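You operate a simulated robot arm through the tools that you are given. There is no shell and no other tool. Be economical: measure what you need, move in short steps, check, and stop when the job is done.

The job below is to be done with a simulated robot arm. You get a single attempt, and the scene is never put back.

Task
Open the cistern valve, flush, and put the seat and lid down.

Only the result counts: the job must be done as asked and must still hold three seconds after the hand-in. Knocking over, shifting, dropping, spilling or breaking anything else fails it. A push-on lid holds only when it is set on centred and level and pressed home; a screw cap is set on level and turned clockwise until tight.

Robot
A 6-joint arm with a two-finger parallel gripper, fixed in place. Base frame: the origin is at the foot of the arm, x ahead of it, y to its left, z up. Readings come in mm, rad, newtons and seconds.
With the tool pointing down near the work surface it reaches from about 140 to 420 mm from the base axis. Its first joint turns from -1.152 to 1.152 rad. Payload 2.7 kg.
The tool frame sits at the grasp point between the pads (the TCP): z along the fingers, y along the line on which they close. The tips reach 23 mm beyond it. Largest opening 94 mm; finger width 38, thickness 10; the body of the gripper, 54 by 96 mm, starts 39 mm behind the TCP.
Orientation is told as [roll, pitch, yaw] about the base's x, y, z axes, in that order, counted from this pose: with the fingers straight down and closing along the base's y, the tool's x points along the base's -x, its y along +y and its z along -z.

Tools
- The arm moves only by the tool drive_tool. Its argument "rows" is a list of rows, each an object (a shift or turn left out is 0, a gripper value left out holds the last) with "jaw": the finger opening in cm, from 0 to 9.4; "slide": the shift along the tool's x, y, z in cm, a list of three; "delta_rot": the turn, a rotation vector about the tool's x, y, z in rad, a list of three. In form: [{"jaw": jaw, "slide": [x, y, z], "delta_rot": [wx, wy, wz]}, ...]. A call has 1 to 10 rows; each row shifts and turns the commanded pose from where the row before left it, along the tool's axes as they then stand. Rows are played at 5 a second. More than 50 mm and 0.15 rad between two rows, or a gripper value outside its range, and nothing of the call is played. Where a pose cannot be reached the arm comes as near as it can. A force on the tool above 70 N (or 10 N above the force at the start of the call, whichever is more), or a blocked arm, ends the call early, and 0.2 s more pass. The fingers move at their own pace (about 45 mm/s each) and stop on an object; they squeeze with about 35 N. The grip force told is the motor's: it shows also when the fingers shut on nothing. Time passes only in rows, and 0.2 s behind the last, so rows that do not move let the fingers close. The reply holds the time, the measured pose of the TCP, the force on the tool along the base axes, the opening and the grip force, in the units named above and with some noise.
- Cameras (640 x 400 px; columns grow to the right, rows downward): "scene" is fixed at [63.7, -429.3, 1390.7]; the picture's right is [0.86, -0.51, 0.00], its down [-0.36, -0.60, -0.71] and it looks along [0.37, 0.61, -0.70] (base axes); focal length 245 px, centre (320, 200). "wrist" rides on the gripper at [-39, 0, -44] in the tool frame; the picture's right is [0.00, -1.00, 0.00], its down [0.97, 0.00, -0.24] and it looks along [0.24, 0.00, 0.97] (tool axes); focal length 218 px, centre (320, 200).
- snapshot(camera): a new picture of that camera. It takes no simulated time.
- locate(camera, pixels): for up to 12 pixels [column, row] of the newest picture of that camera ("zoom" is the newest enlarged one), the place [x, y, z] in the base frame of the surface seen there, good to about 3 mm. It takes no simulated time.
- enlarge(camera, box): a new picture of the part [left, top, right, bottom] of that camera's present view, enlarged. It takes no simulated time.
- finish_job(): hands the job in; it is judged then, once.

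Keep the steps short. Do not move on a guess: measure, check each grasp and each placing, and mend mistakes. In all there are 80 turns and 34 pictures (those below and enlarged ones count). Leave the gripper open and the arm clear of the work at the hand-in unless told otherwise, and finish with a single line.

The tools are called as a command line: name --argument value ..., lists and objects as JSON in quotes. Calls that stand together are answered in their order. drive_tool: Moves the arm, as the interface text tells. Its arguments: {"type":"object","properties":{"rows":{"type":"array"}},"required":["rows"]} The other tools are called the same way: snapshot (camera) takes a picture; locate (camera, pixels) gives the place of the surface under pixels of a picture; enlarge (camera, box) takes an enlarged picture of a part of a camera's view; finish_job () hands the job in.

At the start:

```text
clock: 0.0
tool_pos: [315.7, 79.8, 1109.9]
tool_rot: [0.001, 0.0, 0.0]
wrist_force: [-0.2, -0.1, 0.5]
gripper_width: 93.8
finger_force: 0.2
```

scene: 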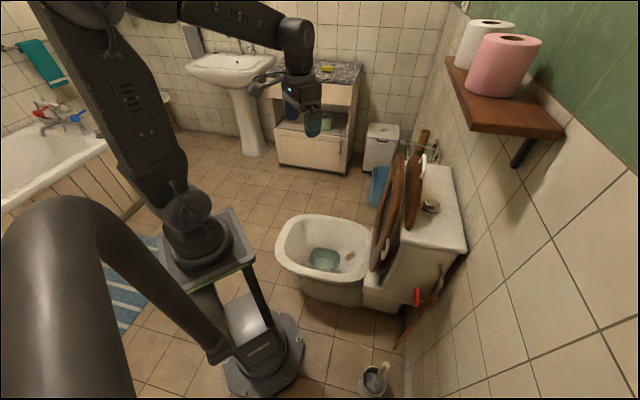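
wrist: 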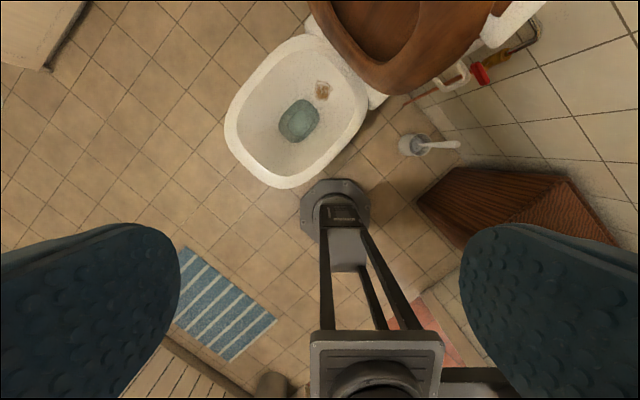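

I see the toilet with its seat and lid up, the cistern with a button on top, and a red valve lever on the pipe at about (417,297). I'll enlarge the toilet area and measure points on it.

enlarge --camera "scene" --box '[340, 120, 500, 220]'

enlarge --camera "scene" --box '[340, 240, 500, 340]'

locate --camera "scene" --pixels '[[430, 206], [417, 297], [400, 175], [380, 265], [412, 195], [425, 135], [280, 245], [360, 225], [465, 248], [210, 245], [445, 170], [325, 260]]'

```text
4.00 times, centred on (420, 170) of scene
```

zoom: 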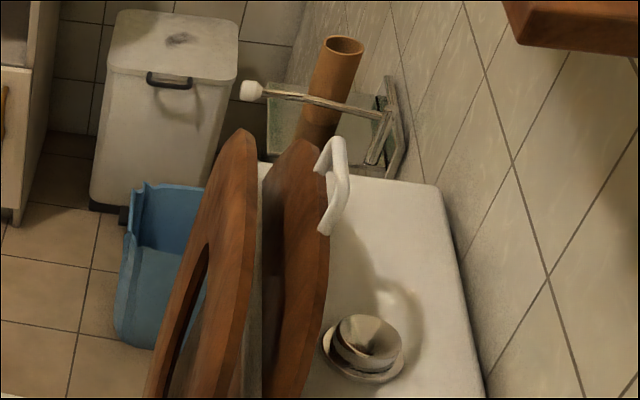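

```text
4.00 times, centred on (420, 290) of scene
```

zoom: 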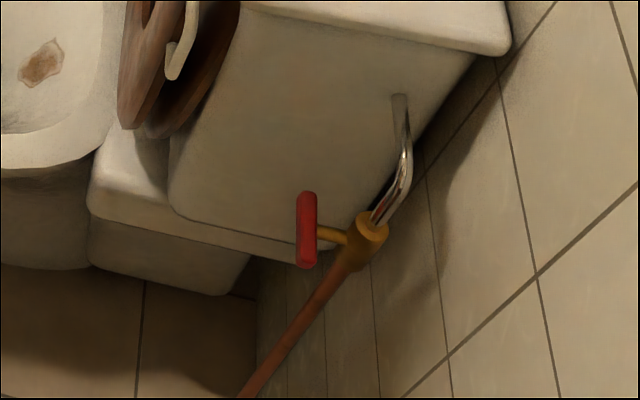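

```text
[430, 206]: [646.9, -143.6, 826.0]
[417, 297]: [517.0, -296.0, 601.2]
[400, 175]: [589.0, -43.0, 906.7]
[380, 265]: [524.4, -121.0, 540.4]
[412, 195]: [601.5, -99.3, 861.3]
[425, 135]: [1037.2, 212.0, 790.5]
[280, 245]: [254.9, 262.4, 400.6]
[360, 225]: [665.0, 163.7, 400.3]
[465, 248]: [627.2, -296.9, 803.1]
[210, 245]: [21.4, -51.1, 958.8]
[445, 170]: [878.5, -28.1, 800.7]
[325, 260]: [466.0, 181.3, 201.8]
```

The valve is at about (517,-296,601), the flush button at (647,-144,826), and the rim at z≈400. I'll look closer from the wrist view and measure more points in the zoom.

locate --camera "zoom" --pixels '[[307, 197], [307, 230], [307, 260], [335, 235], [365, 240], [345, 280], [270, 360], [400, 190], [398, 105], [180, 60], [193, 15], [150, 100]]'

enlarge --camera "wrist" --box '[400, 0, 560, 100]'

enlarge --camera "wrist" --box '[260, 0, 500, 150]'

```text
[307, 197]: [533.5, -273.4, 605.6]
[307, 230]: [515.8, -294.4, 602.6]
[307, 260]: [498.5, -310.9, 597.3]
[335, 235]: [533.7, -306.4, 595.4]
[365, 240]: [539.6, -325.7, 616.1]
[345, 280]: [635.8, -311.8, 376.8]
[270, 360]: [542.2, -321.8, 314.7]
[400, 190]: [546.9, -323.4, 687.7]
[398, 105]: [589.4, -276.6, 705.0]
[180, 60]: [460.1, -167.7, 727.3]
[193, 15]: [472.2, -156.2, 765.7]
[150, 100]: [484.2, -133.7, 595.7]
```

```text
4.00 times, centred on (480, 50) of wrist
```

zoom: 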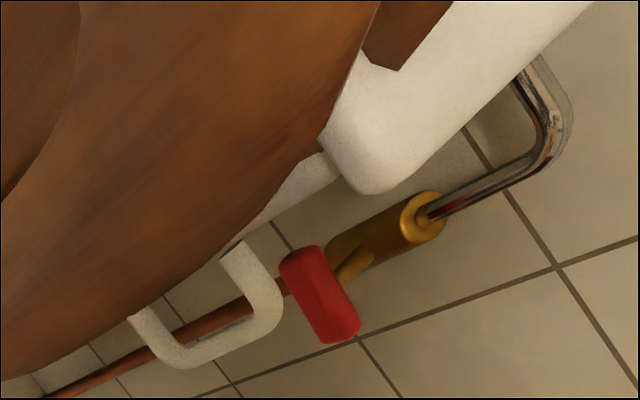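

```text
2.67 times, centred on (380, 75) of wrist
```

zoom: 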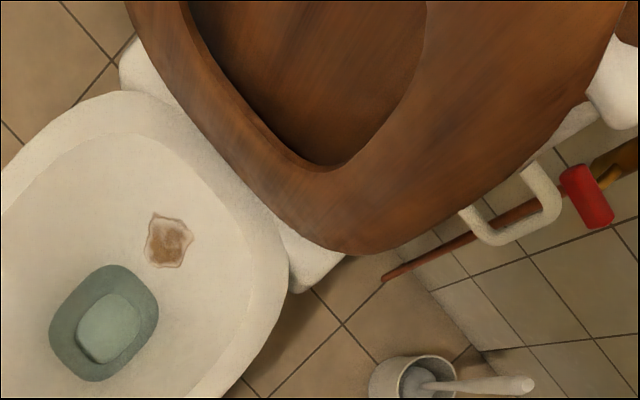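

The handle bar runs horizontally from (533,-273,606) to (498,-311,597), across the vertical pipe, so the valve is closed. Its stem points out from the wall. Next I measure the seat, lid, handle and knob points in the scene picture.

locate --camera "scene" --pixels '[[424, 157], [423, 170], [387, 256], [401, 153], [375, 250], [416, 156], [428, 203], [438, 209], [382, 200], [430, 214], [410, 225], [392, 165]]'

enlarge --camera "scene" --box '[360, 180, 456, 240]'

```text
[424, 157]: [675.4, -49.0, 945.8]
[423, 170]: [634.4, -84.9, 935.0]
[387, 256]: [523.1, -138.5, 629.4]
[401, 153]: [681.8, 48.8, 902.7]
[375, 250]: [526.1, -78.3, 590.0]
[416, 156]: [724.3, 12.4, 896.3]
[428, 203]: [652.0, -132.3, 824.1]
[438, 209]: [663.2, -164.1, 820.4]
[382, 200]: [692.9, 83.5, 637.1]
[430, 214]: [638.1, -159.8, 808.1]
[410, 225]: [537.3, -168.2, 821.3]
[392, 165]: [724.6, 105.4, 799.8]
```

```text
6.67 times, centred on (408, 210) of scene
```

zoom: 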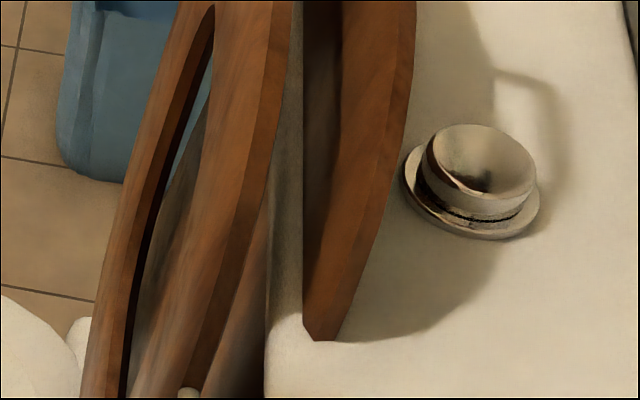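

The knob is a concave push button. Before going near the valve, I'll turn the tool up high: yaw -0.75 rad toward the wall, then start pitching it to horizontal.

drive_tool --rows '[{"delta_rot": [0, 0, 0.15], "jaw": 9.4}, {"delta_rot": [0, 0, 0.15]}, {"delta_rot": [0, 0, 0.15]}, {"delta_rot": [0, 0, 0.15]}, {"delta_rot": [0, 0, 0.15]}, {"delta_rot": [0, -0.149, 0]}, {"delta_rot": [0, -0.149, 0]}, {"delta_rot": [0, -0.149, 0]}, {"delta_rot": [0, -0.149, 0]}]'

snapshot --camera "wrist"

```text
clock: 2.0
tool_pos: [316.8, 80.3, 1109.9]
tool_rot: [0.001, -0.596, -0.75]
wrist_force: [0.0, -0.3, 0.2]
gripper_width: 94.0
finger_force: 0.1
```

```text
26 pictures are left
```

wrist: 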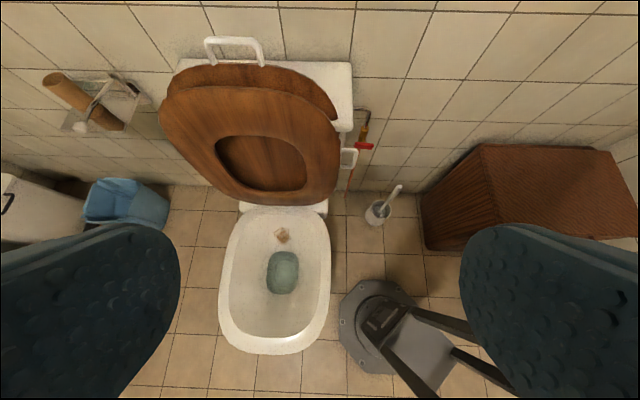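

Now the seat, the lid behind it with a handle on top, the seat's side handle and the valve are all in view. I'll measure them.

locate --camera "wrist" --pixels '[[235, 41], [262, 55], [208, 55], [348, 158], [353, 150], [338, 155], [250, 75], [250, 120], [265, 195], [335, 110], [330, 150], [300, 75]]'

enlarge --camera "wrist" --box '[150, 20, 390, 220]'

```text
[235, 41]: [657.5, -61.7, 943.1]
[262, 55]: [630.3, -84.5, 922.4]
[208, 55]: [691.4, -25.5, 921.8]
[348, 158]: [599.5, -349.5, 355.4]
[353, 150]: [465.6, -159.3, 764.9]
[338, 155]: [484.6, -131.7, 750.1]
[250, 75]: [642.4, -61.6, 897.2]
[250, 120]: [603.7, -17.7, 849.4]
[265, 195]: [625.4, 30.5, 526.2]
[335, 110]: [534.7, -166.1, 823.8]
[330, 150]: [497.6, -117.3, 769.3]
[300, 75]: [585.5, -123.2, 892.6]
```

```text
2.00 times, centred on (270, 120) of wrist
```

zoom: 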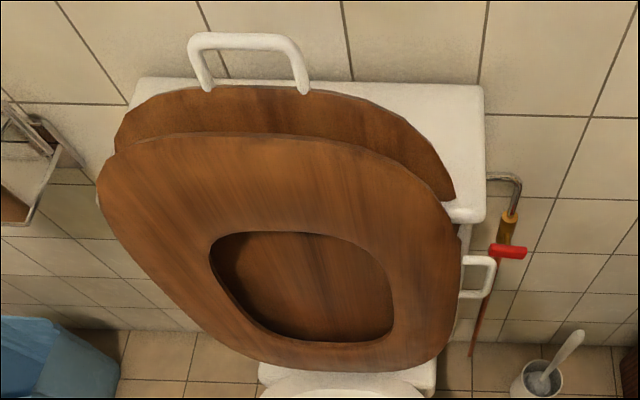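

All the key points are measured. With u along the cistern and f toward the bowl front, the seat's handle bar is at u≈195, f≈-449, z 727–775. The lid's handle bar is at u≈410, f≈-522, z≈943. Next I finish the pitch to horizontal while shifting toward the valve's side, then lower a little.

drive_tool --rows '[{"delta_rot": [0, -0.149, 0], "slide": [0, -2, 0]}, {"delta_rot": [0, -0.149, 0], "slide": [0, -2, 0]}, {"delta_rot": [0, -0.149, 0], "slide": [0, -2, 0]}, {"delta_rot": [0, -0.149, 0], "slide": [0, -2, 0]}, {"delta_rot": [0, -0.149, 0], "slide": [0, -2, 0]}, {"delta_rot": [0, -0.149, 0], "slide": [0, -2, 0]}, {"delta_rot": [0, -0.08, 0], "slide": [0, -1.7, 0]}, {"slide": [4.5, 0, 0]}, {"slide": [4.5, 0, 0]}, {"slide": [4.5, 0, 0]}]'

snapshot --camera "scene"

```text
clock: 4.2
tool_pos: [327.4, 82.9, 1050.5]
tool_rot: [1.377, -1.569, -2.127]
wrist_force: [-0.5, 0.3, 0.2]
gripper_width: 93.9
finger_force: 0.1
out of reach, approached as far as the arm can: row 3, 4, 5, 6, 7, 8, 9, 10
```

```text
24 pictures are left
```

scene: 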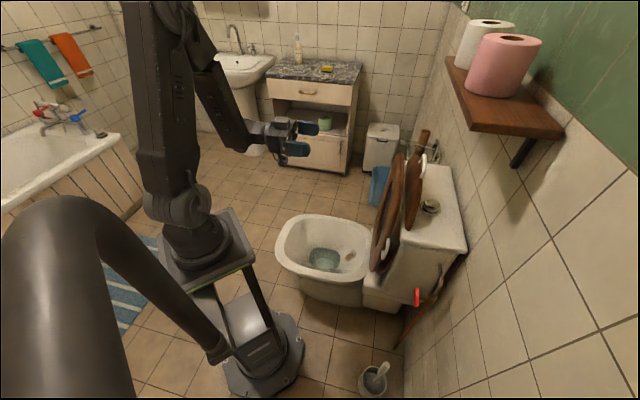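

The TCP only reached (327,83,1050) because a horizontal tool there puts the wrist too near the base. The tool is now horizontal, so I'll move forward first, well above the lid, and then sideways.

drive_tool --rows '[{"slide": [0, 0, 4.8]}, {"slide": [0, 0, 4.8]}, {"slide": [0, 0, 4.8]}, {"slide": [0, 0, 4.8]}, {"slide": [0, -4.8, 0]}, {"slide": [0, -4.8, 0]}, {"slide": [0, -4.8, 0]}]'

```text
clock: 5.8
tool_pos: [384.8, -155.5, 1054.0]
tool_rot: [-1.131, -1.564, 0.378]
wrist_force: [-0.1, 0.2, -0.1]
gripper_width: 94.1
finger_force: 0.0
out of reach, approached as far as the arm can: row 7
```

I'm at u≈149, f≈-387, z 1054. Next I roll the tool by +90° about its axis, so the fingers close vertically for the horizontal bar. I lower at the same time: tool x starts pointing down, so I'll roll first.

drive_tool --rows '[{"delta_rot": [0, 0, 0.149]}, {"delta_rot": [0, 0, 0.149]}, {"delta_rot": [0, 0, 0.149]}, {"delta_rot": [0, 0, 0.149]}, {"delta_rot": [0, 0, 0.149]}, {"delta_rot": [0, 0, 0.149]}, {"delta_rot": [0, 0, 0.149]}, {"delta_rot": [0, 0, 0.149]}, {"delta_rot": [0, 0, 0.149]}, {"delta_rot": [0, 0, 0.149]}]'

```text
clock: 8.0
tool_pos: [177.0, -93.5, 1328.1]
tool_rot: [1.566, -0.085, -2.316]
wrist_force: [0.0, -0.6, 0.4]
gripper_width: 94.0
finger_force: 0.0
out of reach, approached as far as the arm can: row 1, 2, 3, 4, 5, 6, 7, 8, 9, 10
```

The roll was out of reach and the arm wandered up and back, to (177,-93,1328), though its orientation is right. I'll undo the roll and check that it comes back.

drive_tool --rows '[{"delta_rot": [0, 0, -0.149]}, {"delta_rot": [0, 0, -0.149]}, {"delta_rot": [0, 0, -0.149]}, {"delta_rot": [0, 0, -0.149]}, {"delta_rot": [0, 0, -0.149]}, {"delta_rot": [0, 0, -0.149]}, {"delta_rot": [0, 0, -0.149]}, {"delta_rot": [0, 0, -0.149]}, {"delta_rot": [0, 0, -0.149]}, {"delta_rot": [0, 0, -0.149]}]'

snapshot --camera "scene"

```text
clock: 10.2
tool_pos: [177.8, -92.8, 1326.8]
tool_rot: [-1.301, -1.568, 0.551]
wrist_force: [-0.2, -0.2, 0.2]
gripper_width: 94.1
finger_force: 0.1
```

```text
23 pictures are left
```

scene: 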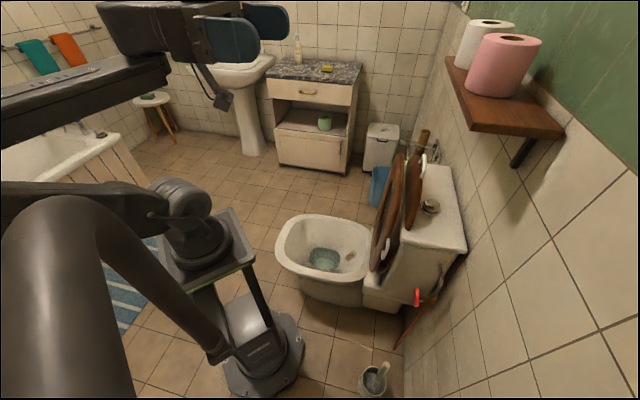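

The tool is back to horizontal, but the TCP is still high, at (178,-93,1327). So after an unreachable row, the command starts from wherever the arm got to. To know the real reach I'll measure the arm's shoulder, its links and the stand.

locate --camera "scene" --pixels '[[180, 195], [195, 240], [245, 263], [130, 210], [60, 90], [140, 75], [150, 25], [215, 345], [60, 230], [262, 365], [230, 320], [265, 310]]'

```text
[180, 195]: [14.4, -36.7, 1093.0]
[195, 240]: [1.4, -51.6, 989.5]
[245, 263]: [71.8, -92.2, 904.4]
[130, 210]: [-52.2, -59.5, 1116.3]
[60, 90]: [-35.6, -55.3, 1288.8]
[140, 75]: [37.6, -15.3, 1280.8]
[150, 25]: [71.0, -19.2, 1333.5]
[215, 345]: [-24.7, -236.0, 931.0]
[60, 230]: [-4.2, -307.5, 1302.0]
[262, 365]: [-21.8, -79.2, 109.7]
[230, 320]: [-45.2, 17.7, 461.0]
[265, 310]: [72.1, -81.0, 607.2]
```

The shoulder is at about z≈1070, so a steeply tilted tool reaches low points better. I'll pitch down to about 58° below horizontal, the orientation that worked before. Then I'll close the fingers and use them as a poker on the valve bar.

drive_tool --rows '[{"delta_rot": [0, 0.145, 0], "jaw": 0}, {"delta_rot": [0, 0.145, 0]}, {"delta_rot": [0, 0.145, 0]}, {"delta_rot": [0, 0.145, 0]}, {"delta_rot": [0, 0.145, 0]}, {"delta_rot": [0, 0.145, 0]}, {"delta_rot": [0, 0.145, 0]}]'

```text
clock: 11.8
tool_pos: [177.1, -92.1, 1329.2]
tool_rot: [-0.002, -0.554, -0.748]
wrist_force: [0.2, 0.5, 0.4]
gripper_width: 0.2
finger_force: 34.9
```

The tool is at about 58° down with the fingers closed. Next I advance along its axis to a point above and in front of the valve, u≈130, staying clear of the seat handle.

drive_tool --rows '[{"slide": [0.3, 0.8, 4.8]}, {"slide": [0.3, 0.8, 4.8]}, {"slide": [0.3, 0.8, 4.8]}, {"slide": [0.3, 0.8, 4.8]}, {"slide": [0.3, 0.8, 4.8]}, {"slide": [0.3, 0.8, 4.8]}, {"slide": [0.3, 0.8, 4.8]}, {"slide": [0.3, 0.8, 4.8]}, {"slide": [0.3, 0.8, 4.8]}, {"slide": [0.3, 0.8, 4.8]}]'

snapshot --camera "scene"

snapshot --camera "wrist"

```text
clock: 14.0
tool_pos: [399.2, -188.8, 904.3]
tool_rot: [0.001, -0.555, -0.75]
wrist_force: [0.3, 0.0, 0.0]
gripper_width: 0.1
finger_force: 34.8
```

```text
22 pictures are left
```

scene: 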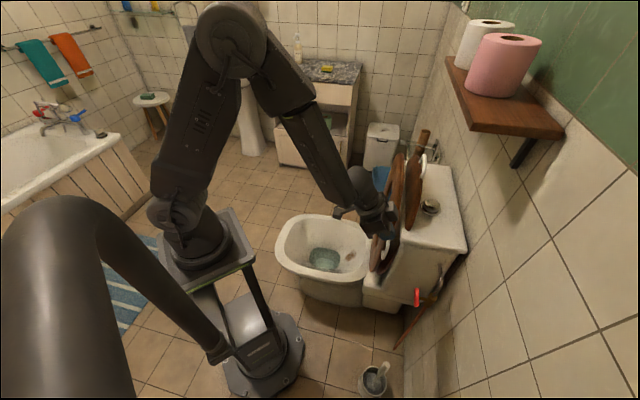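

```text
21 pictures are left
```

wrist: 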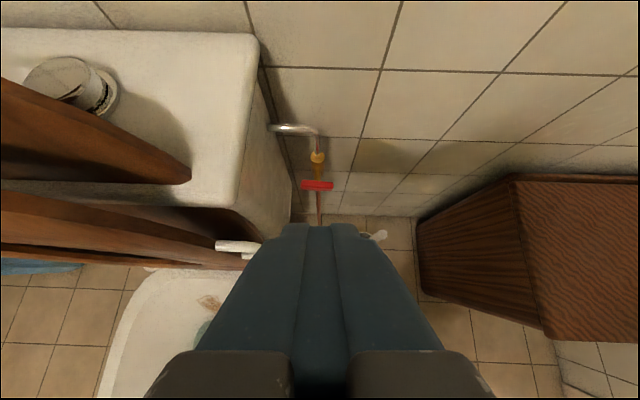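

The reach is good and the red bar is visible at (316,185) just ahead of the closed fingers. I'll measure it and its surroundings from here in a zoom.

enlarge --camera "wrist" --box '[220, 110, 380, 210]'

locate --camera "wrist" --pixels '[[303, 185], [316, 185], [331, 185], [317, 157], [317, 170], [250, 245], [222, 245], [252, 236], [264, 170], [240, 190], [75, 72], [185, 165]]'

```text
4.00 times, centred on (300, 160) of wrist
```

zoom: 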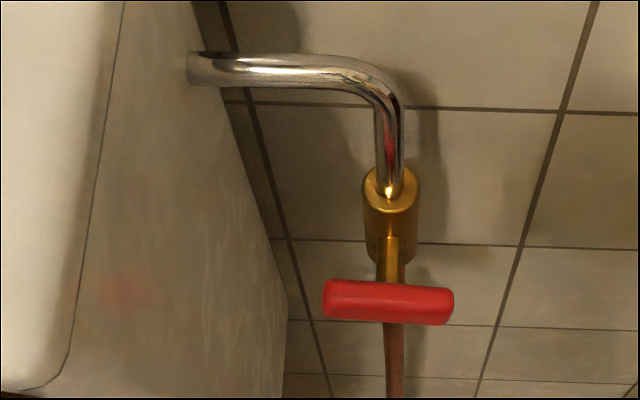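

```text
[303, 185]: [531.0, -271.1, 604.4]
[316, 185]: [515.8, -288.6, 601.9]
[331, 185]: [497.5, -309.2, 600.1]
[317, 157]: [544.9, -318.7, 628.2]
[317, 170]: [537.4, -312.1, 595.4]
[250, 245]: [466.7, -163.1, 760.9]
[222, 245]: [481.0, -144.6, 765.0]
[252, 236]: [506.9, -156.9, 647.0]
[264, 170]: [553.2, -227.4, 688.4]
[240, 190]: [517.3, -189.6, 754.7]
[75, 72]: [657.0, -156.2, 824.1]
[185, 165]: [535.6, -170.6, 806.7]
```

The bar centre is at u=139.6, f=-574.6, z=602, with ends at u 113 and 164. I'll open the jaw to 6 cm so that only the left finger meets the bar's left end (u≈158). The body then stays clear of the cistern side at u≈211. I hover about 20 mm above the bar.

drive_tool --rows '[{"jaw": 6.0, "slide": [0, -1.16, 0]}, {"slide": [0.04, 0, 4.65]}, {"slide": [0.04, 0, 4.65]}, {"slide": [0.04, 0, 4.65]}, {"slide": [0.04, 0, 4.65]}, {"slide": [0.04, 0, 4.65]}, {"slide": [0.04, 0, 4.65]}]'

snapshot --camera "wrist"

enlarge --camera "scene" --box '[340, 200, 500, 320]'

```text
clock: 15.6
tool_pos: [498.9, -297.2, 665.7]
tool_rot: [-0.002, -0.554, -0.748]
wrist_force: [-0.2, 0.5, -0.3]
gripper_width: 60.1
finger_force: 0.1
```

```text
19 pictures are left
```

wrist: 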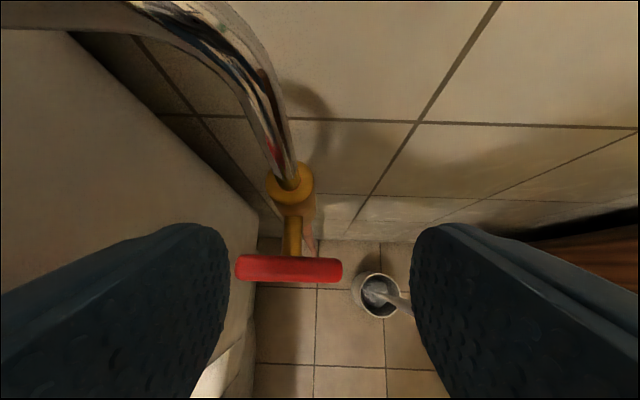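

```text
3.33 times, centred on (420, 260) of scene
```

zoom: 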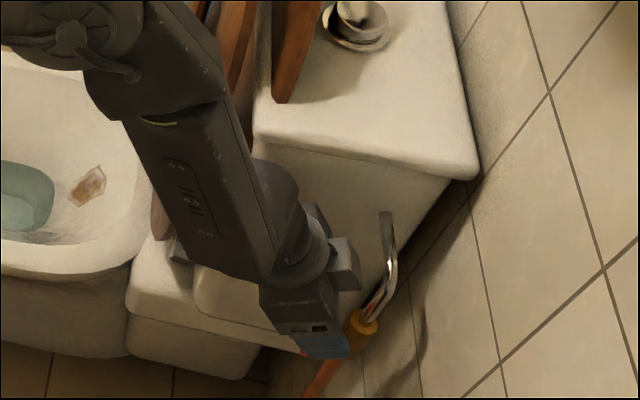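

The left finger (u 153–163) is directly above the bar's left end, which reaches to 167. I'll press straight down in small steps and watch the force.

drive_tool --rows '[{"slide": [0.63, 0, 1.02]}, {"slide": [0.63, 0, 1.02]}, {"slide": [0.42, 0, 0.68]}, {"slide": [0.26, 0, 0.43]}, {"slide": [0.26, 0, 0.43]}, {"slide": [0.26, 0, 0.43]}]'

snapshot --camera "wrist"

```text
clock: 17.0
tool_pos: [498.2, -295.5, 623.8]
tool_rot: [0.001, -0.554, -0.747]
wrist_force: [-20.2, 13.1, 26.8]
gripper_width: 57.7
finger_force: 0.0
stopped in row 6: the force on the tool passed its limit (the readings are from after the stop); the commanded pose is now the measured one
```

```text
17 pictures are left
```

wrist: 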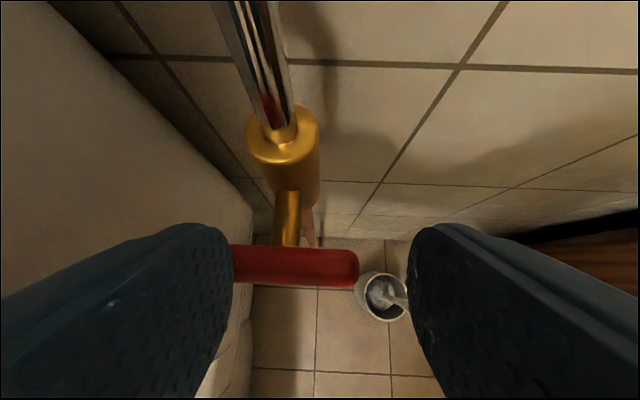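

The push stopped at the force limit with about 27 N up and 24 N outward, and the bar did not turn. So that direction is the closed stop. I'll lift off, close the fingers and try the right end (u≈119) instead.

drive_tool --rows '[{"slide": [-0.6, 0, -1.0]}, {"slide": [-1.05, 0, -1.7], "jaw": 0}, {"slide": [-0.6, 0, -1.0]}, {"slide": [0, -0.3, 0]}, {}]'

```text
clock: 18.2
tool_pos: [496.9, -298.3, 667.3]
tool_rot: [0.001, -0.557, -0.745]
wrist_force: [0.1, -0.6, -0.2]
gripper_width: 0.2
finger_force: 31.3
```

The fingers are closed at u≈121. I press down on the right end, step by step.

drive_tool --rows '[{"slide": [0.63, -0.1, 1.02]}, {"slide": [0.63, -0.1, 1.02]}, {"slide": [0.32, 0, 0.51]}, {"slide": [0.26, 0, 0.43]}, {"slide": [0.26, 0, 0.43]}, {"slide": [0.26, 0, 0.43]}, {"slide": [0.26, 0, 0.43]}, {"slide": [0.26, 0, 0.43]}]'

snapshot --camera "wrist"

```text
clock: 20.0
tool_pos: [494.2, -301.6, 610.1]
tool_rot: [0.0, -0.557, -0.747]
wrist_force: [-17.0, -19.0, -3.9]
gripper_width: 0.0
finger_force: 35.2
```

```text
16 pictures are left
```

wrist: 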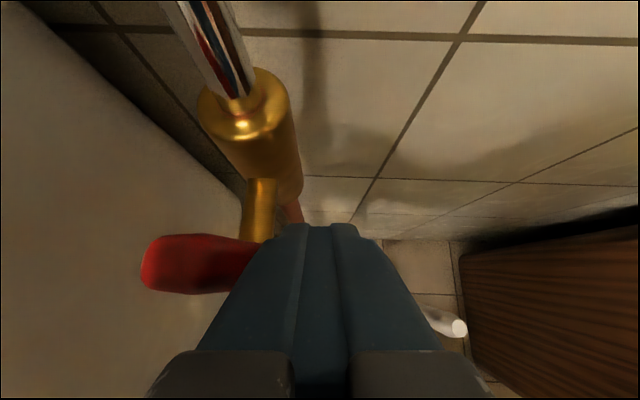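

It is turning: the bar's left end is rising at (175,262), and the force is now sideways along -u. I'll continue down.

drive_tool --rows '[{"slide": [0.26, 0, 0.43]}, {"slide": [0.26, 0, 0.43]}, {"slide": [0.26, 0, 0.43]}, {"slide": [0.26, 0, 0.43]}, {"slide": [0.26, 0, 0.43]}]'

enlarge --camera "wrist" --box '[80, 60, 400, 260]'

locate --camera "zoom" --pixels '[[320, 250], [200, 400], [250, 400], [300, 380], [350, 360]]'

```text
clock: 21.2
tool_pos: [495.7, -304.0, 587.5]
tool_rot: [0.002, -0.565, -0.754]
wrist_force: [-13.9, -22.8, 15.0]
gripper_width: 0.1
finger_force: 34.9
```

```text
2.00 times, centred on (240, 160) of wrist
```

zoom: 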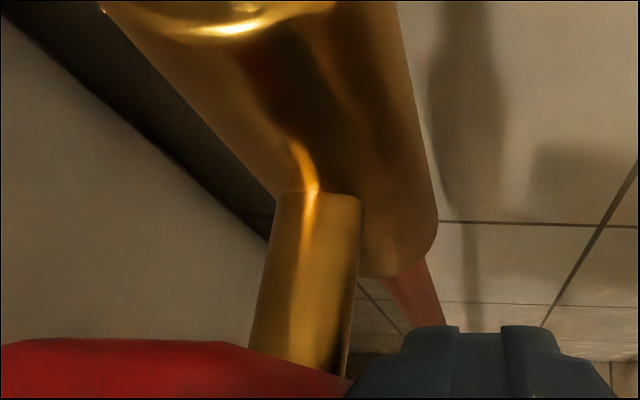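

```text
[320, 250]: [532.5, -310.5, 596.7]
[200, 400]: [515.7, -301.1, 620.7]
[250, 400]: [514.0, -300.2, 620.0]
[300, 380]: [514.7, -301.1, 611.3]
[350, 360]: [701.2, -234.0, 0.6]
```

The bar is strongly turned now. I'll move off sideways by 12 mm, go up, and check its angle.

drive_tool --rows '[{"slide": [0, -1.2, 0]}, {"slide": [-1.5, -0.8, -2.4]}, {"slide": [-1.5, 0, -3.4]}, {"slide": [-0.5, 0, -4.5]}, {"slide": [-0.5, 0, -4.5]}]'

snapshot --camera "wrist"

```text
clock: 22.4
tool_pos: [449.6, -282.7, 732.1]
tool_rot: [-0.004, -0.556, -0.743]
wrist_force: [0.8, -0.1, 0.3]
gripper_width: 0.0
finger_force: 34.6
```

```text
14 pictures are left
```

wrist: 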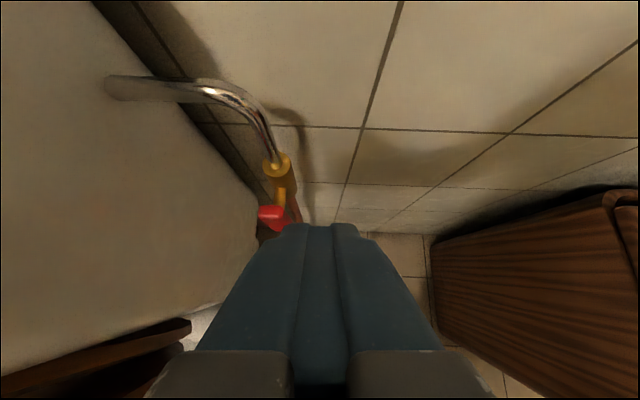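

enlarge --camera "scene" --box '[385, 265, 465, 325]'

locate --camera "wrist" --pixels '[[261, 213], [270, 212], [281, 212], [285, 222], [278, 226], [264, 219]]'

```text
6.67 times, centred on (425, 295) of scene
```

zoom: 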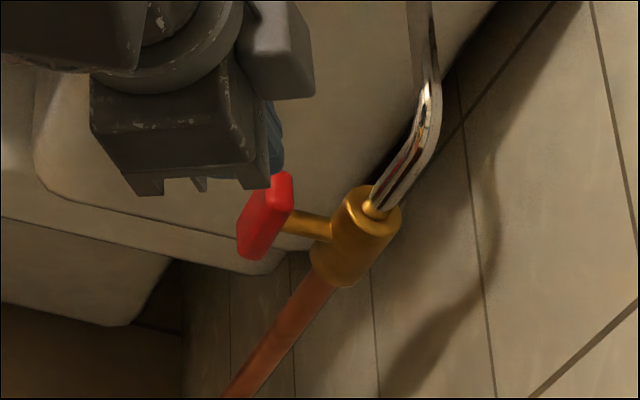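

```text
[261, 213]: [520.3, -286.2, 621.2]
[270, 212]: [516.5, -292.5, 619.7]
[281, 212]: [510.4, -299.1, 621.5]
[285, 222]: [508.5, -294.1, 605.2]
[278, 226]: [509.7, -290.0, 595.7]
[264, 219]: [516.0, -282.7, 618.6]
```

The bar is almost vertical. From the scene it still seems about 10–14° short, with its lower end toward -u. I'll go back down beside the lower end at u≈100 and push it toward +u to finish the quarter turn.

drive_tool --rows '[{"slide": [0.95, 0, 3.68]}, {"slide": [0.95, 0, 3.68]}, {"slide": [0.95, 0, 3.68]}, {"slide": [0.95, 0, 3.68]}, {"slide": [0, 1.5, 0]}, {"slide": [0, 0.4, 0]}, {"slide": [0, 0.4, 0]}, {"slide": [0, 0.4, 0]}]'

```text
clock: 24.2
tool_pos: [496.9, -303.4, 588.0]
tool_rot: [0.002, -0.556, -0.764]
wrist_force: [-57.4, -27.4, 20.5]
gripper_width: 0.1
finger_force: 34.5
```

The finger is now pushing with about 59 N along u and moving no further, which suggests the open stop. I'll back off and check the angle.

drive_tool --rows '[{"slide": [0, -1.2, 0]}, {"slide": [0, -2.0, 0]}, {"slide": [-1.5, 0, -3.4]}, {"slide": [-0.5, 0, -4.5]}, {"slide": [-0.5, 0, -4.5]}, {"slide": [0, -1, -4.5]}, {"slide": [0, -1, -4.5]}]'

enlarge --camera "scene" --box '[393, 272, 441, 302]'

enlarge --camera "wrist" --box '[180, 100, 340, 220]'

```text
clock: 25.8
tool_pos: [419.2, -240.8, 780.6]
tool_rot: [0.003, -0.557, -0.753]
wrist_force: [-0.3, 0.3, -0.5]
gripper_width: 0.0
finger_force: 35.1
out of reach, approached as far as the arm can: row 5, 6, 7
```

```text
13.33 times, centred on (417, 287) of scene
```

zoom: 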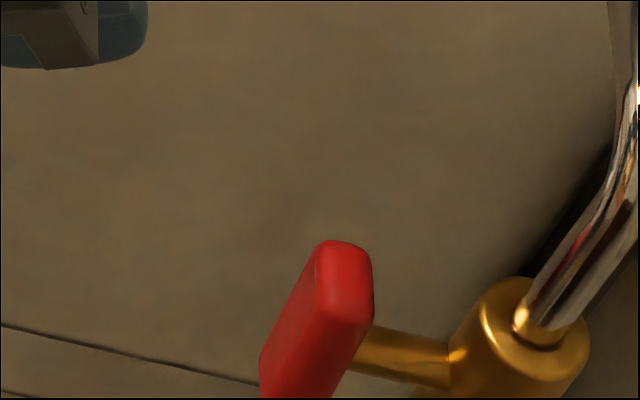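

```text
3.33 times, centred on (260, 160) of wrist
```

zoom: 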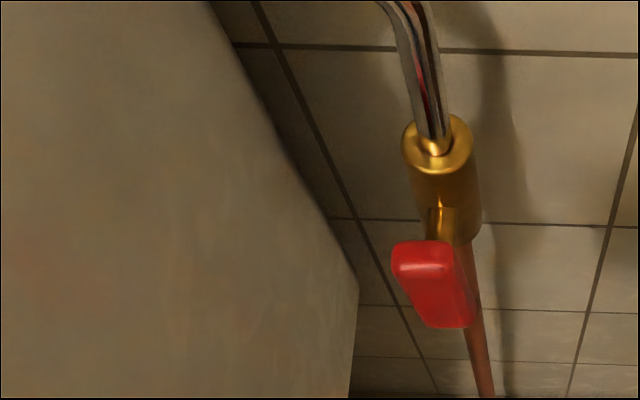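

From here the bar looks near vertical. I'll measure points along its front face to get its angle.

locate --camera "zoom" --pixels '[[405, 283], [453, 279], [413, 295], [458, 295], [421, 306], [463, 306], [431, 320], [469, 320], [400, 262], [450, 262], [425, 250], [450, 300]]'

```text
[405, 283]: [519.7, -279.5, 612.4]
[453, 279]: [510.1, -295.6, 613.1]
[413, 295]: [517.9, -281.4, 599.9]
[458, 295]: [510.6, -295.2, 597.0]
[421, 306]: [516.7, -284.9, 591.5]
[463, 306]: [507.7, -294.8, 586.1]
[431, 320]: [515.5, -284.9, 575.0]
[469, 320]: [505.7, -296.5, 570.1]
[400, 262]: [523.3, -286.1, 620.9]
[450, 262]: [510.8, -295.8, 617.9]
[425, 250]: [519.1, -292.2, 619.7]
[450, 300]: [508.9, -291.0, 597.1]
```

By the measured slopes the bar is about 7–8° short of vertical. The finger may have met the valve body at f≈-601, because there was outward force too. I'll repeat the push with the finger 17 mm further from the wall.

drive_tool --rows '[{"slide": [0, -1.5, 0]}, {"slide": [0.68, 0, 4.22]}, {"slide": [0.68, 0, 4.22]}, {"slide": [0.68, 0, 4.22]}, {"slide": [0.68, 0, 4.22]}, {"slide": [0.68, 0, 4.22]}, {"slide": [0, 1.5, 0]}, {"slide": [0, 0.5, 0]}, {"slide": [0, 0.4, 0]}, {"slide": [0, 0.3, 0]}]'

```text
clock: 27.5
tool_pos: [483.4, -287.9, 582.3]
tool_rot: [0.003, -0.553, -0.777]
wrist_force: [-4.8, -4.6, -0.9]
gripper_width: 0.0
finger_force: 35.0
out of reach, approached as far as the arm can: row 1, 2, 3, 4
stopped in row 8: the force on the tool passed its limit (the readings are from after the stop); the commanded pose is now the measured one
```

The finger met the bar at u≈119, further in than before, and a force spike stopped it. I'll continue with small steps.

drive_tool --rows '[{"slide": [0, 0.2, 0]}, {"slide": [0, 0.2, 0]}, {"slide": [0, 0.2, 0]}, {"slide": [0, 0.2, 0]}]'

```text
clock: 28.6
tool_pos: [485.6, -287.4, 581.8]
tool_rot: [0.005, -0.548, -0.793]
wrist_force: [-3.9, -4.3, 0.2]
gripper_width: 0.0
finger_force: 34.7
stopped in row 4: the force on the tool passed its limit (the readings are from after the stop); the commanded pose is now the measured one
```

Now u≈121, so the finger's inner edge is at ≈131, and it stopped hard, which matches a vertical bar at its stop. I'll back off and measure again.

drive_tool --rows '[{"slide": [0, -1.2, 0], "delta_rot": [0, 0, -0.04]}, {"slide": [0, -1.5, 0]}, {"slide": [-0.68, 0, -4.2]}, {"slide": [-0.68, 0, -4.2]}, {"slide": [-0.68, 0.7, -4.2]}, {"slide": [-0.68, 0.7, -4.2]}]'

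enlarge --camera "wrist" --box '[180, 100, 340, 220]'

```text
clock: 29.9
tool_pos: [430.0, -249.0, 738.9]
tool_rot: [-0.02, -0.549, -0.741]
wrist_force: [0.3, 0.1, 0.7]
gripper_width: 0.1
finger_force: 35.4
```

```text
3.33 times, centred on (260, 160) of wrist
```

zoom: 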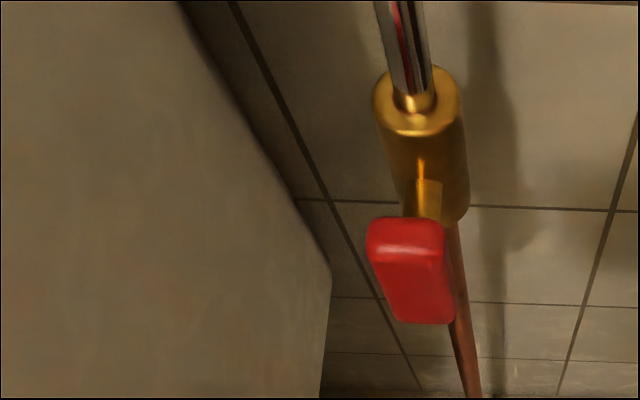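

The bar is now vertical and in line with the pipe, so the valve is open. Next is the flush button: I go straight up to z≈1030 and turn the tool to point straight down.

drive_tool --rows '[{"slide": [-2.57, 0, -4.16]}, {"slide": [-2.57, 0, -4.16]}, {"slide": [-2.57, 0, -4.16]}, {"slide": [-2.57, 0, -4.16]}, {"slide": [-2.57, 0, -4.16]}, {"slide": [-2.57, 0, -4.16]}, {"delta_rot": [0, 0.1375, 0]}, {"delta_rot": [0, 0.1375, 0]}, {"delta_rot": [0, 0.1375, 0]}, {"delta_rot": [0, 0.1375, 0]}]'

```text
clock: 32.1
tool_pos: [435.3, -246.7, 1032.6]
tool_rot: [-0.019, 0.004, -0.754]
wrist_force: [0.9, 0.0, 0.2]
gripper_width: 0.0
finger_force: 35.7
```

I'm at u≈117, f≈-486, z 1033, pointing down. I move over the button (u≈338, f≈-580) at this height, above the lid handle at 945.

drive_tool --rows '[{"slide": [-1.88, 4.44, 0]}, {"slide": [-1.88, 4.44, 0]}, {"slide": [-1.88, 4.44, 0]}, {"slide": [-1.88, 4.44, 0]}, {"slide": [-1.88, 4.44, 0]}]'

snapshot --camera "wrist"

```text
clock: 33.0
tool_pos: [475.6, -233.3, 1037.9]
tool_rot: [-0.091, 0.13, -0.875]
wrist_force: [-0.1, -0.6, -0.5]
gripper_width: 0.0
finger_force: 35.4
out of reach, approached as far as the arm can: row 4
stopped in row 4: the arm was blocked; the commanded pose is now the measured one
```

```text
9 pictures are left
```

wrist: 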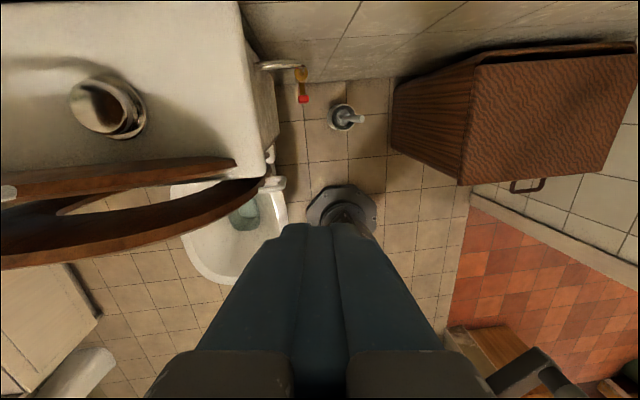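

The arm is at its limit here: pointing down, it can't reach the button at 666 mm, and a tilted approach is blocked by the upright lid. So I'll flush after the lid is down. Next is the seat. I straighten the tool, draw back to f≈-330, u≈195, and pitch it up. Nine pictures are left, so I'll use them sparingly.

drive_tool --rows '[{"slide": [4.5, 0, 0], "delta_rot": [-0.045, -0.065, -0.062]}, {"slide": [4.5, 0, 0], "delta_rot": [-0.045, -0.065, -0.062]}, {"slide": [4.5, 0, 0]}, {"slide": [4.5, 0, 0]}, {"slide": [0, 4.2, 0], "jaw": 4.0}, {"delta_rot": [0, -0.149, 0]}, {"delta_rot": [0, -0.149, 0]}, {"delta_rot": [0, -0.149, 0]}, {"delta_rot": [0, -0.149, 0]}, {"delta_rot": [0, -0.149, 0]}]'

```text
clock: 35.2
tool_pos: [378.1, -65.0, 1041.5]
tool_rot: [0.006, -0.719, -0.727]
wrist_force: [0.4, 0.6, -0.1]
gripper_width: 40.2
finger_force: 0.1
```

Everything there was reachable. I continue the pitch to about -1.02 and go down to a point 60 mm short of the seat handle bar, with the jaw at 3 cm.

drive_tool --rows '[{"delta_rot": [0, -0.149, 0], "jaw": 3.0}, {"delta_rot": [0, -0.149, 0]}, {"slide": [3.0, -0.22, 3.37]}, {"slide": [3.0, -0.22, 3.37]}, {"slide": [3.0, -0.22, 3.37]}, {"slide": [3.0, -0.22, 3.37]}, {"slide": [3.0, -0.22, 3.37]}, {"slide": [3.0, -0.22, 3.37]}]'

snapshot --camera "wrist"

```text
clock: 37.0
tool_pos: [475.3, -114.2, 854.0]
tool_rot: [-0.013, -1.036, -0.705]
wrist_force: [-49.4, 19.3, 39.5]
gripper_width: 22.3
finger_force: 0.1
out of reach, approached as far as the arm can: row 5, 6, 7, 8
stopped in row 8: the force on the tool passed its limit (the readings are from after the stop); the commanded pose is now the measured one
```

```text
8 pictures are left
```

wrist: 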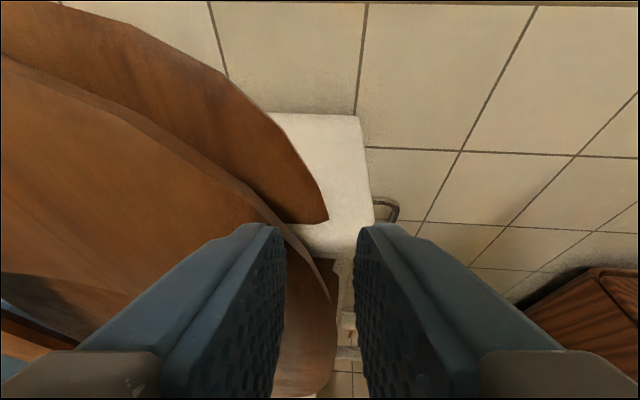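

The left finger has touched the seat face at about (475,-114,854): low down, the arm can't hold this shallow pitch. I'll back straight off, rise, and turn the tool to point down again.

drive_tool --rows '[{"slide": [0, -0.5, -4.0]}, {"slide": [-2.0, -0.5, -4.0]}, {"slide": [-4.0, 0, -2.4]}, {"delta_rot": [0, 0.148, 0], "slide": [-2, 0, -2]}, {"delta_rot": [0, 0.148, 0], "slide": [-2, 0, -3]}, {"delta_rot": [0, 0.148, 0]}, {"delta_rot": [0, 0.148, 0]}, {"delta_rot": [0, 0.148, 0]}, {"delta_rot": [0, 0.148, 0]}, {"delta_rot": [0, 0.148, 0]}]'

```text
clock: 39.1
tool_pos: [418.3, -69.9, 1022.6]
tool_rot: [-0.008, 0.006, -0.716]
wrist_force: [-0.4, 1.1, 0.3]
gripper_width: 30.2
finger_force: 0.1
out of reach, approached as far as the arm can: row 1
```

The tool points down at u≈234, f≈-354, z 1023. I turn it 90° so the fingers close along f, one in front of the seat handle and one behind it, and I open the jaw.

drive_tool --rows '[{"delta_rot": [0, 0, -0.149], "jaw": 8.0}, {"delta_rot": [0, 0, -0.149]}, {"delta_rot": [0, 0, -0.149]}, {"delta_rot": [0, 0, -0.149]}, {"delta_rot": [0, 0, -0.149]}, {"delta_rot": [0, 0, -0.149]}, {"delta_rot": [0, 0, -0.149]}, {"delta_rot": [0, 0, -0.149]}, {"delta_rot": [0, 0, -0.149]}, {"delta_rot": [0, 0, -0.149]}]'

```text
clock: 41.4
tool_pos: [418.0, -70.0, 1021.4]
tool_rot: [0.005, 0.008, 0.775]
wrist_force: [-0.3, -0.3, 0.1]
gripper_width: 80.1
finger_force: 0.0
```

That worked. Now I move to u=192, f=-425 and go down so that the fingers straddle the handle bar (f≈-450), with TCP z≈750.

drive_tool --rows '[{"slide": [2.1, -3.58, 0], "delta_rot": [0, 0, -0.046]}, {"slide": [2.1, -3.58, 0]}, {"slide": [0, 0, 4.5]}, {"slide": [0, 0, 4.5]}, {"slide": [0, 0, 4.5]}, {"slide": [0, 0, 4.5]}, {"slide": [0, 0, 4.5]}, {"slide": [0, 0, 4.5]}]'

snapshot --camera "wrist"

```text
clock: 43.1
tool_pos: [439.1, -151.1, 753.7]
tool_rot: [0.002, 0.008, 0.818]
wrist_force: [0.5, -0.3, 0.3]
gripper_width: 79.7
finger_force: 0.0
```

```text
7 pictures are left
```

wrist: 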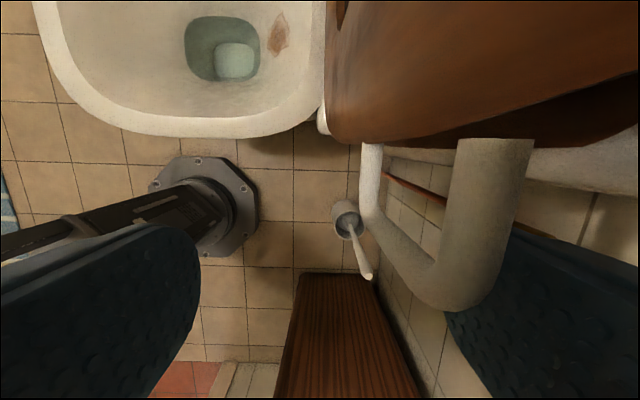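

The handle is between the fingers, with the back finger at right just behind it. I pull gently toward +f by 6 cm and watch the force.

drive_tool --rows '[{"slide": [0, 1.0, 0]}, {"slide": [0, 1.0, 0]}, {"slide": [0, 1.0, 0]}, {"slide": [0, 1.0, 0]}, {"slide": [0, 1.0, 0]}, {"slide": [0, 1.0, 0]}, {}]'

snapshot --camera "wrist"

```text
clock: 44.8
tool_pos: [394.5, -110.6, 754.0]
tool_rot: [0.003, 0.008, 0.819]
wrist_force: [-0.1, -0.6, -1.7]
gripper_width: 80.9
finger_force: 1.2
```

```text
6 pictures are left
```

wrist: 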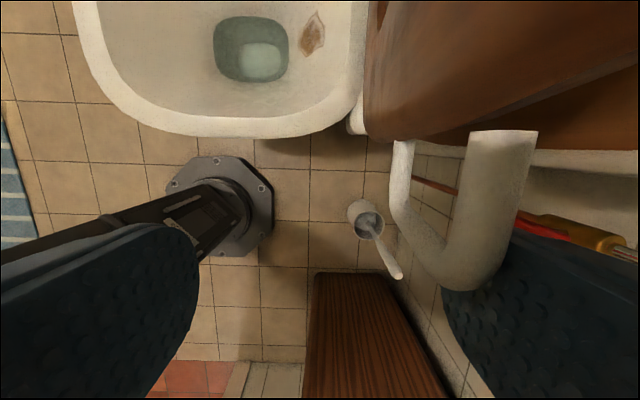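

There's almost no load, and the handle still rests at the back finger. I carry it further: 9 cm more toward +f, dropping slightly along the arc.

drive_tool --rows '[{"slide": [0, 1.5, 0.1]}, {"slide": [0, 1.5, 0.2]}, {"slide": [0, 1.5, 0.3]}, {"slide": [0, 1.5, 0.4]}, {"slide": [0, 1.5, 0.4]}, {"slide": [0, 1.5, 0.5]}, {}, {}]'

snapshot --camera "wrist"

```text
clock: 45.7
tool_pos: [364.3, -80.7, 746.0]
tool_rot: [-0.019, -0.006, 0.832]
wrist_force: [0.1, -17.5, -12.2]
gripper_width: 94.1
finger_force: 15.9
stopped in row 4: the force on the tool passed its limit (the readings are from after the stop); the commanded pose is now the measured one
```

```text
5 pictures are left
```

wrist: 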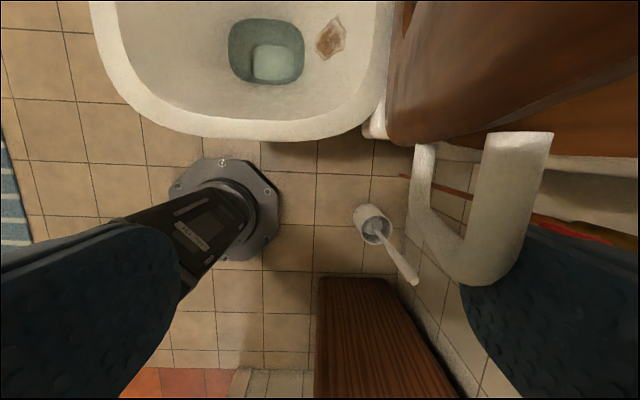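

The force rose and pushed the jaw open to 94, so the hinge is well damped and I was moving too fast. I'll continue slowly, at 5 mm per row.

drive_tool --rows '[{}, {"slide": [0, 0.5, 0.1]}, {"slide": [0, 0.5, 0.1]}, {"slide": [0, 0.5, 0.1]}, {"slide": [0, 0.5, 0.1]}, {"slide": [0, 0.5, 0.1]}, {"slide": [0, 0.5, 0.1]}, {"slide": [0, 0.5, 0.15]}, {"slide": [0, 0.5, 0.15]}, {"slide": [0, 0.5, 0.15]}]'

```text
clock: 46.6
tool_pos: [361.5, -76.7, 743.8]
tool_rot: [-0.032, -0.015, 0.837]
wrist_force: [-0.2, -18.7, -8.9]
gripper_width: 94.0
finger_force: 15.8
stopped in row 4: the force on the tool passed its limit (the readings are from after the stop); the commanded pose is now the measured one
```

I think I know the cause: the camera box on the +u side (u≈229, z≈788) is wedged on the seat face while the finger pushes from behind. I'll take the seat back to its leaning position, go up, and turn the hand 180° so the camera faces away from the seat.

drive_tool --rows '[{"slide": [0, -1.0, 0], "jaw": 8.0}, {"slide": [0, -1.2, 0], "delta_rot": [0.02, 0.015, 0.015]}, {"slide": [0, -1.2, -0.2]}, {"slide": [0, -1.2, -0.2]}, {"slide": [0, -1.2, -0.2]}, {"slide": [0, -1.2, -0.2]}, {"slide": [0, -1.2, -0.2]}, {"slide": [0, -1.2, 0]}, {}]'

```text
clock: 48.6
tool_pos: [429.5, -139.2, 759.2]
tool_rot: [-0.048, 0.002, 0.817]
wrist_force: [-0.7, 0.0, 0.0]
gripper_width: 79.9
finger_force: 0.0
```

There's no load now. I'll check where the handle stands between the fingers, which tells me whether the hinge holds by friction.

snapshot --camera "wrist"

locate --camera "wrist" --pixels '[[490, 200], [500, 150], [470, 260], [450, 80], [380, 150], [560, 60]]'

```text
4 pictures are left
```

wrist: 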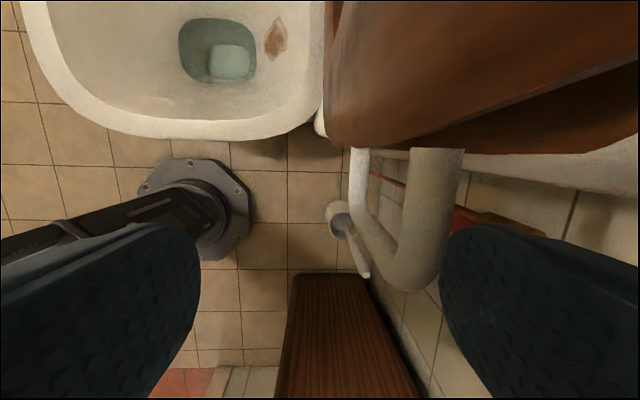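

```text
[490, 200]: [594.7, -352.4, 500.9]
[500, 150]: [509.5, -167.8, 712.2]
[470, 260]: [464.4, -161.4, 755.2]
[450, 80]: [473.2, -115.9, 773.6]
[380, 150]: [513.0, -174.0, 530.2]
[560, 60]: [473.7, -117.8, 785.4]
```

The handle stands free at f≈-427, near upright. I push it back another 3 cm so it leans safely, then rise to z≈1000.

drive_tool --rows '[{"slide": [0, -1.0, 0]}, {"slide": [0, -1.0, 0]}, {"slide": [0, -0.8, 0]}, {"slide": [0, 0.3, -4.0]}, {"slide": [0, 0.3, -4.5]}, {"slide": [0, 0, -4.5]}, {"slide": [0, 0, -4.5]}, {"slide": [0, 0, -4.5]}, {"slide": [0, 0, -3], "delta_rot": [-0.045, 0, 0]}]'

```text
clock: 50.6
tool_pos: [435.5, -145.0, 1010.8]
tool_rot: [-0.002, 0.001, 0.816]
wrist_force: [0.4, -0.6, 0.3]
gripper_width: 80.2
finger_force: 0.1
```

It's clear at z 1011. Now I turn the hand about its axis toward yaw -2.32, first half.

drive_tool --rows '[{"delta_rot": [0, 0, 0.149]}, {"delta_rot": [0, 0, 0.149]}, {"delta_rot": [0, 0, 0.149]}, {"delta_rot": [0, 0, 0.149]}, {"delta_rot": [0, 0, 0.149]}, {"delta_rot": [0, 0, 0.149]}, {"delta_rot": [0, 0, 0.149]}, {"delta_rot": [0, 0, 0.149]}, {"delta_rot": [0, 0, 0.149]}, {"delta_rot": [0, 0, 0.149]}]'

drive_tool --rows '[{"delta_rot": [0, 0, 0.149]}, {"delta_rot": [0, 0, 0.149]}, {"delta_rot": [0, 0, 0.149]}, {"delta_rot": [0, 0, 0.149]}, {"delta_rot": [0, 0, 0.149]}, {"delta_rot": [0, 0, 0.149]}, {"delta_rot": [0, 0, 0.149]}, {"delta_rot": [0, 0, 0.149]}, {"delta_rot": [0, 0, 0.149]}, {"delta_rot": [0, 0, 0.149]}]'

```text
clock: 52.8
tool_pos: [435.3, -146.6, 1009.5]
tool_rot: [-0.001, -0.002, -0.676]
wrist_force: [0.2, -0.3, -0.4]
gripper_width: 80.2
finger_force: 0.1
```

```text
clock: 55.0
tool_pos: [435.3, -146.2, 1009.5]
tool_rot: [0.003, -0.001, -2.168]
wrist_force: [-0.4, -0.1, 1.2]
gripper_width: 79.9
finger_force: 0.1
```

The flip worked. I finish the turn, go back to f≈-425, and go down around the handle again.

drive_tool --rows '[{"slide": [0, 0.9, 0], "delta_rot": [0, 0, 0.149]}, {"slide": [0, 0, 4.5]}, {"slide": [0, 0, 4.5]}, {"slide": [0, 0, 4.5]}, {"slide": [0, 0, 4.5]}, {"slide": [0, 0, 4.5]}, {"slide": [0, 0, 4.0]}]'

drive_tool --rows '[{"slide": [0, -1.0, 0]}, {"slide": [0, -1.0, 0]}, {"slide": [0, -1.0, 0]}, {"slide": [0, -1.0, 0]}, {"slide": [0, -1.0, 0]}, {"slide": [0, -1.0, 0.1]}, {"slide": [0, -1.0, 0.1]}, {"slide": [0, -1.0, 0.2]}, {"slide": [0, -1.0, 0.2]}, {"slide": [0, -1.0, 0.2]}]'

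```text
clock: 56.4
tool_pos: [445.9, -154.9, 803.8]
tool_rot: [0.019, 0.009, -2.298]
wrist_force: [-41.6, 3.1, 31.2]
gripper_width: 76.5
finger_force: 0.0
stopped in row 7: the force on the tool passed its limit (the readings are from after the stop); the commanded pose is now the measured one
```

```text
clock: 58.6
tool_pos: [374.6, -87.2, 792.2]
tool_rot: [0.021, 0.009, -2.306]
wrist_force: [0.9, -0.2, 0.0]
gripper_width: 80.1
finger_force: 0.1
```

On the way down the back finger touched the handle top at z≈780. The seat now leans further back, so the hinge holds by friction. The second move then swept free in front of it. I rise, go further back (f=-440, jaw fully open), and go down again.

drive_tool --rows '[{"slide": [0, 0, -4], "jaw": 9.4}, {"slide": [0, 2.7, -3.5]}, {"slide": [0, 4.0, 0]}, {"slide": [0, 4.0, 0]}, {"slide": [0, 0, 4.0]}, {"slide": [0, 0, 4.0]}, {"slide": [0, 0, 4.0]}]'

```text
clock: 59.9
tool_pos: [458.7, -163.4, 820.5]
tool_rot: [0.04, 0.015, -2.303]
wrist_force: [-10.5, 4.3, 17.4]
gripper_width: 89.4
finger_force: 0.0
stopped in row 6: the force on the tool passed its limit (the readings are from after the stop); the commanded pose is now the measured one
```

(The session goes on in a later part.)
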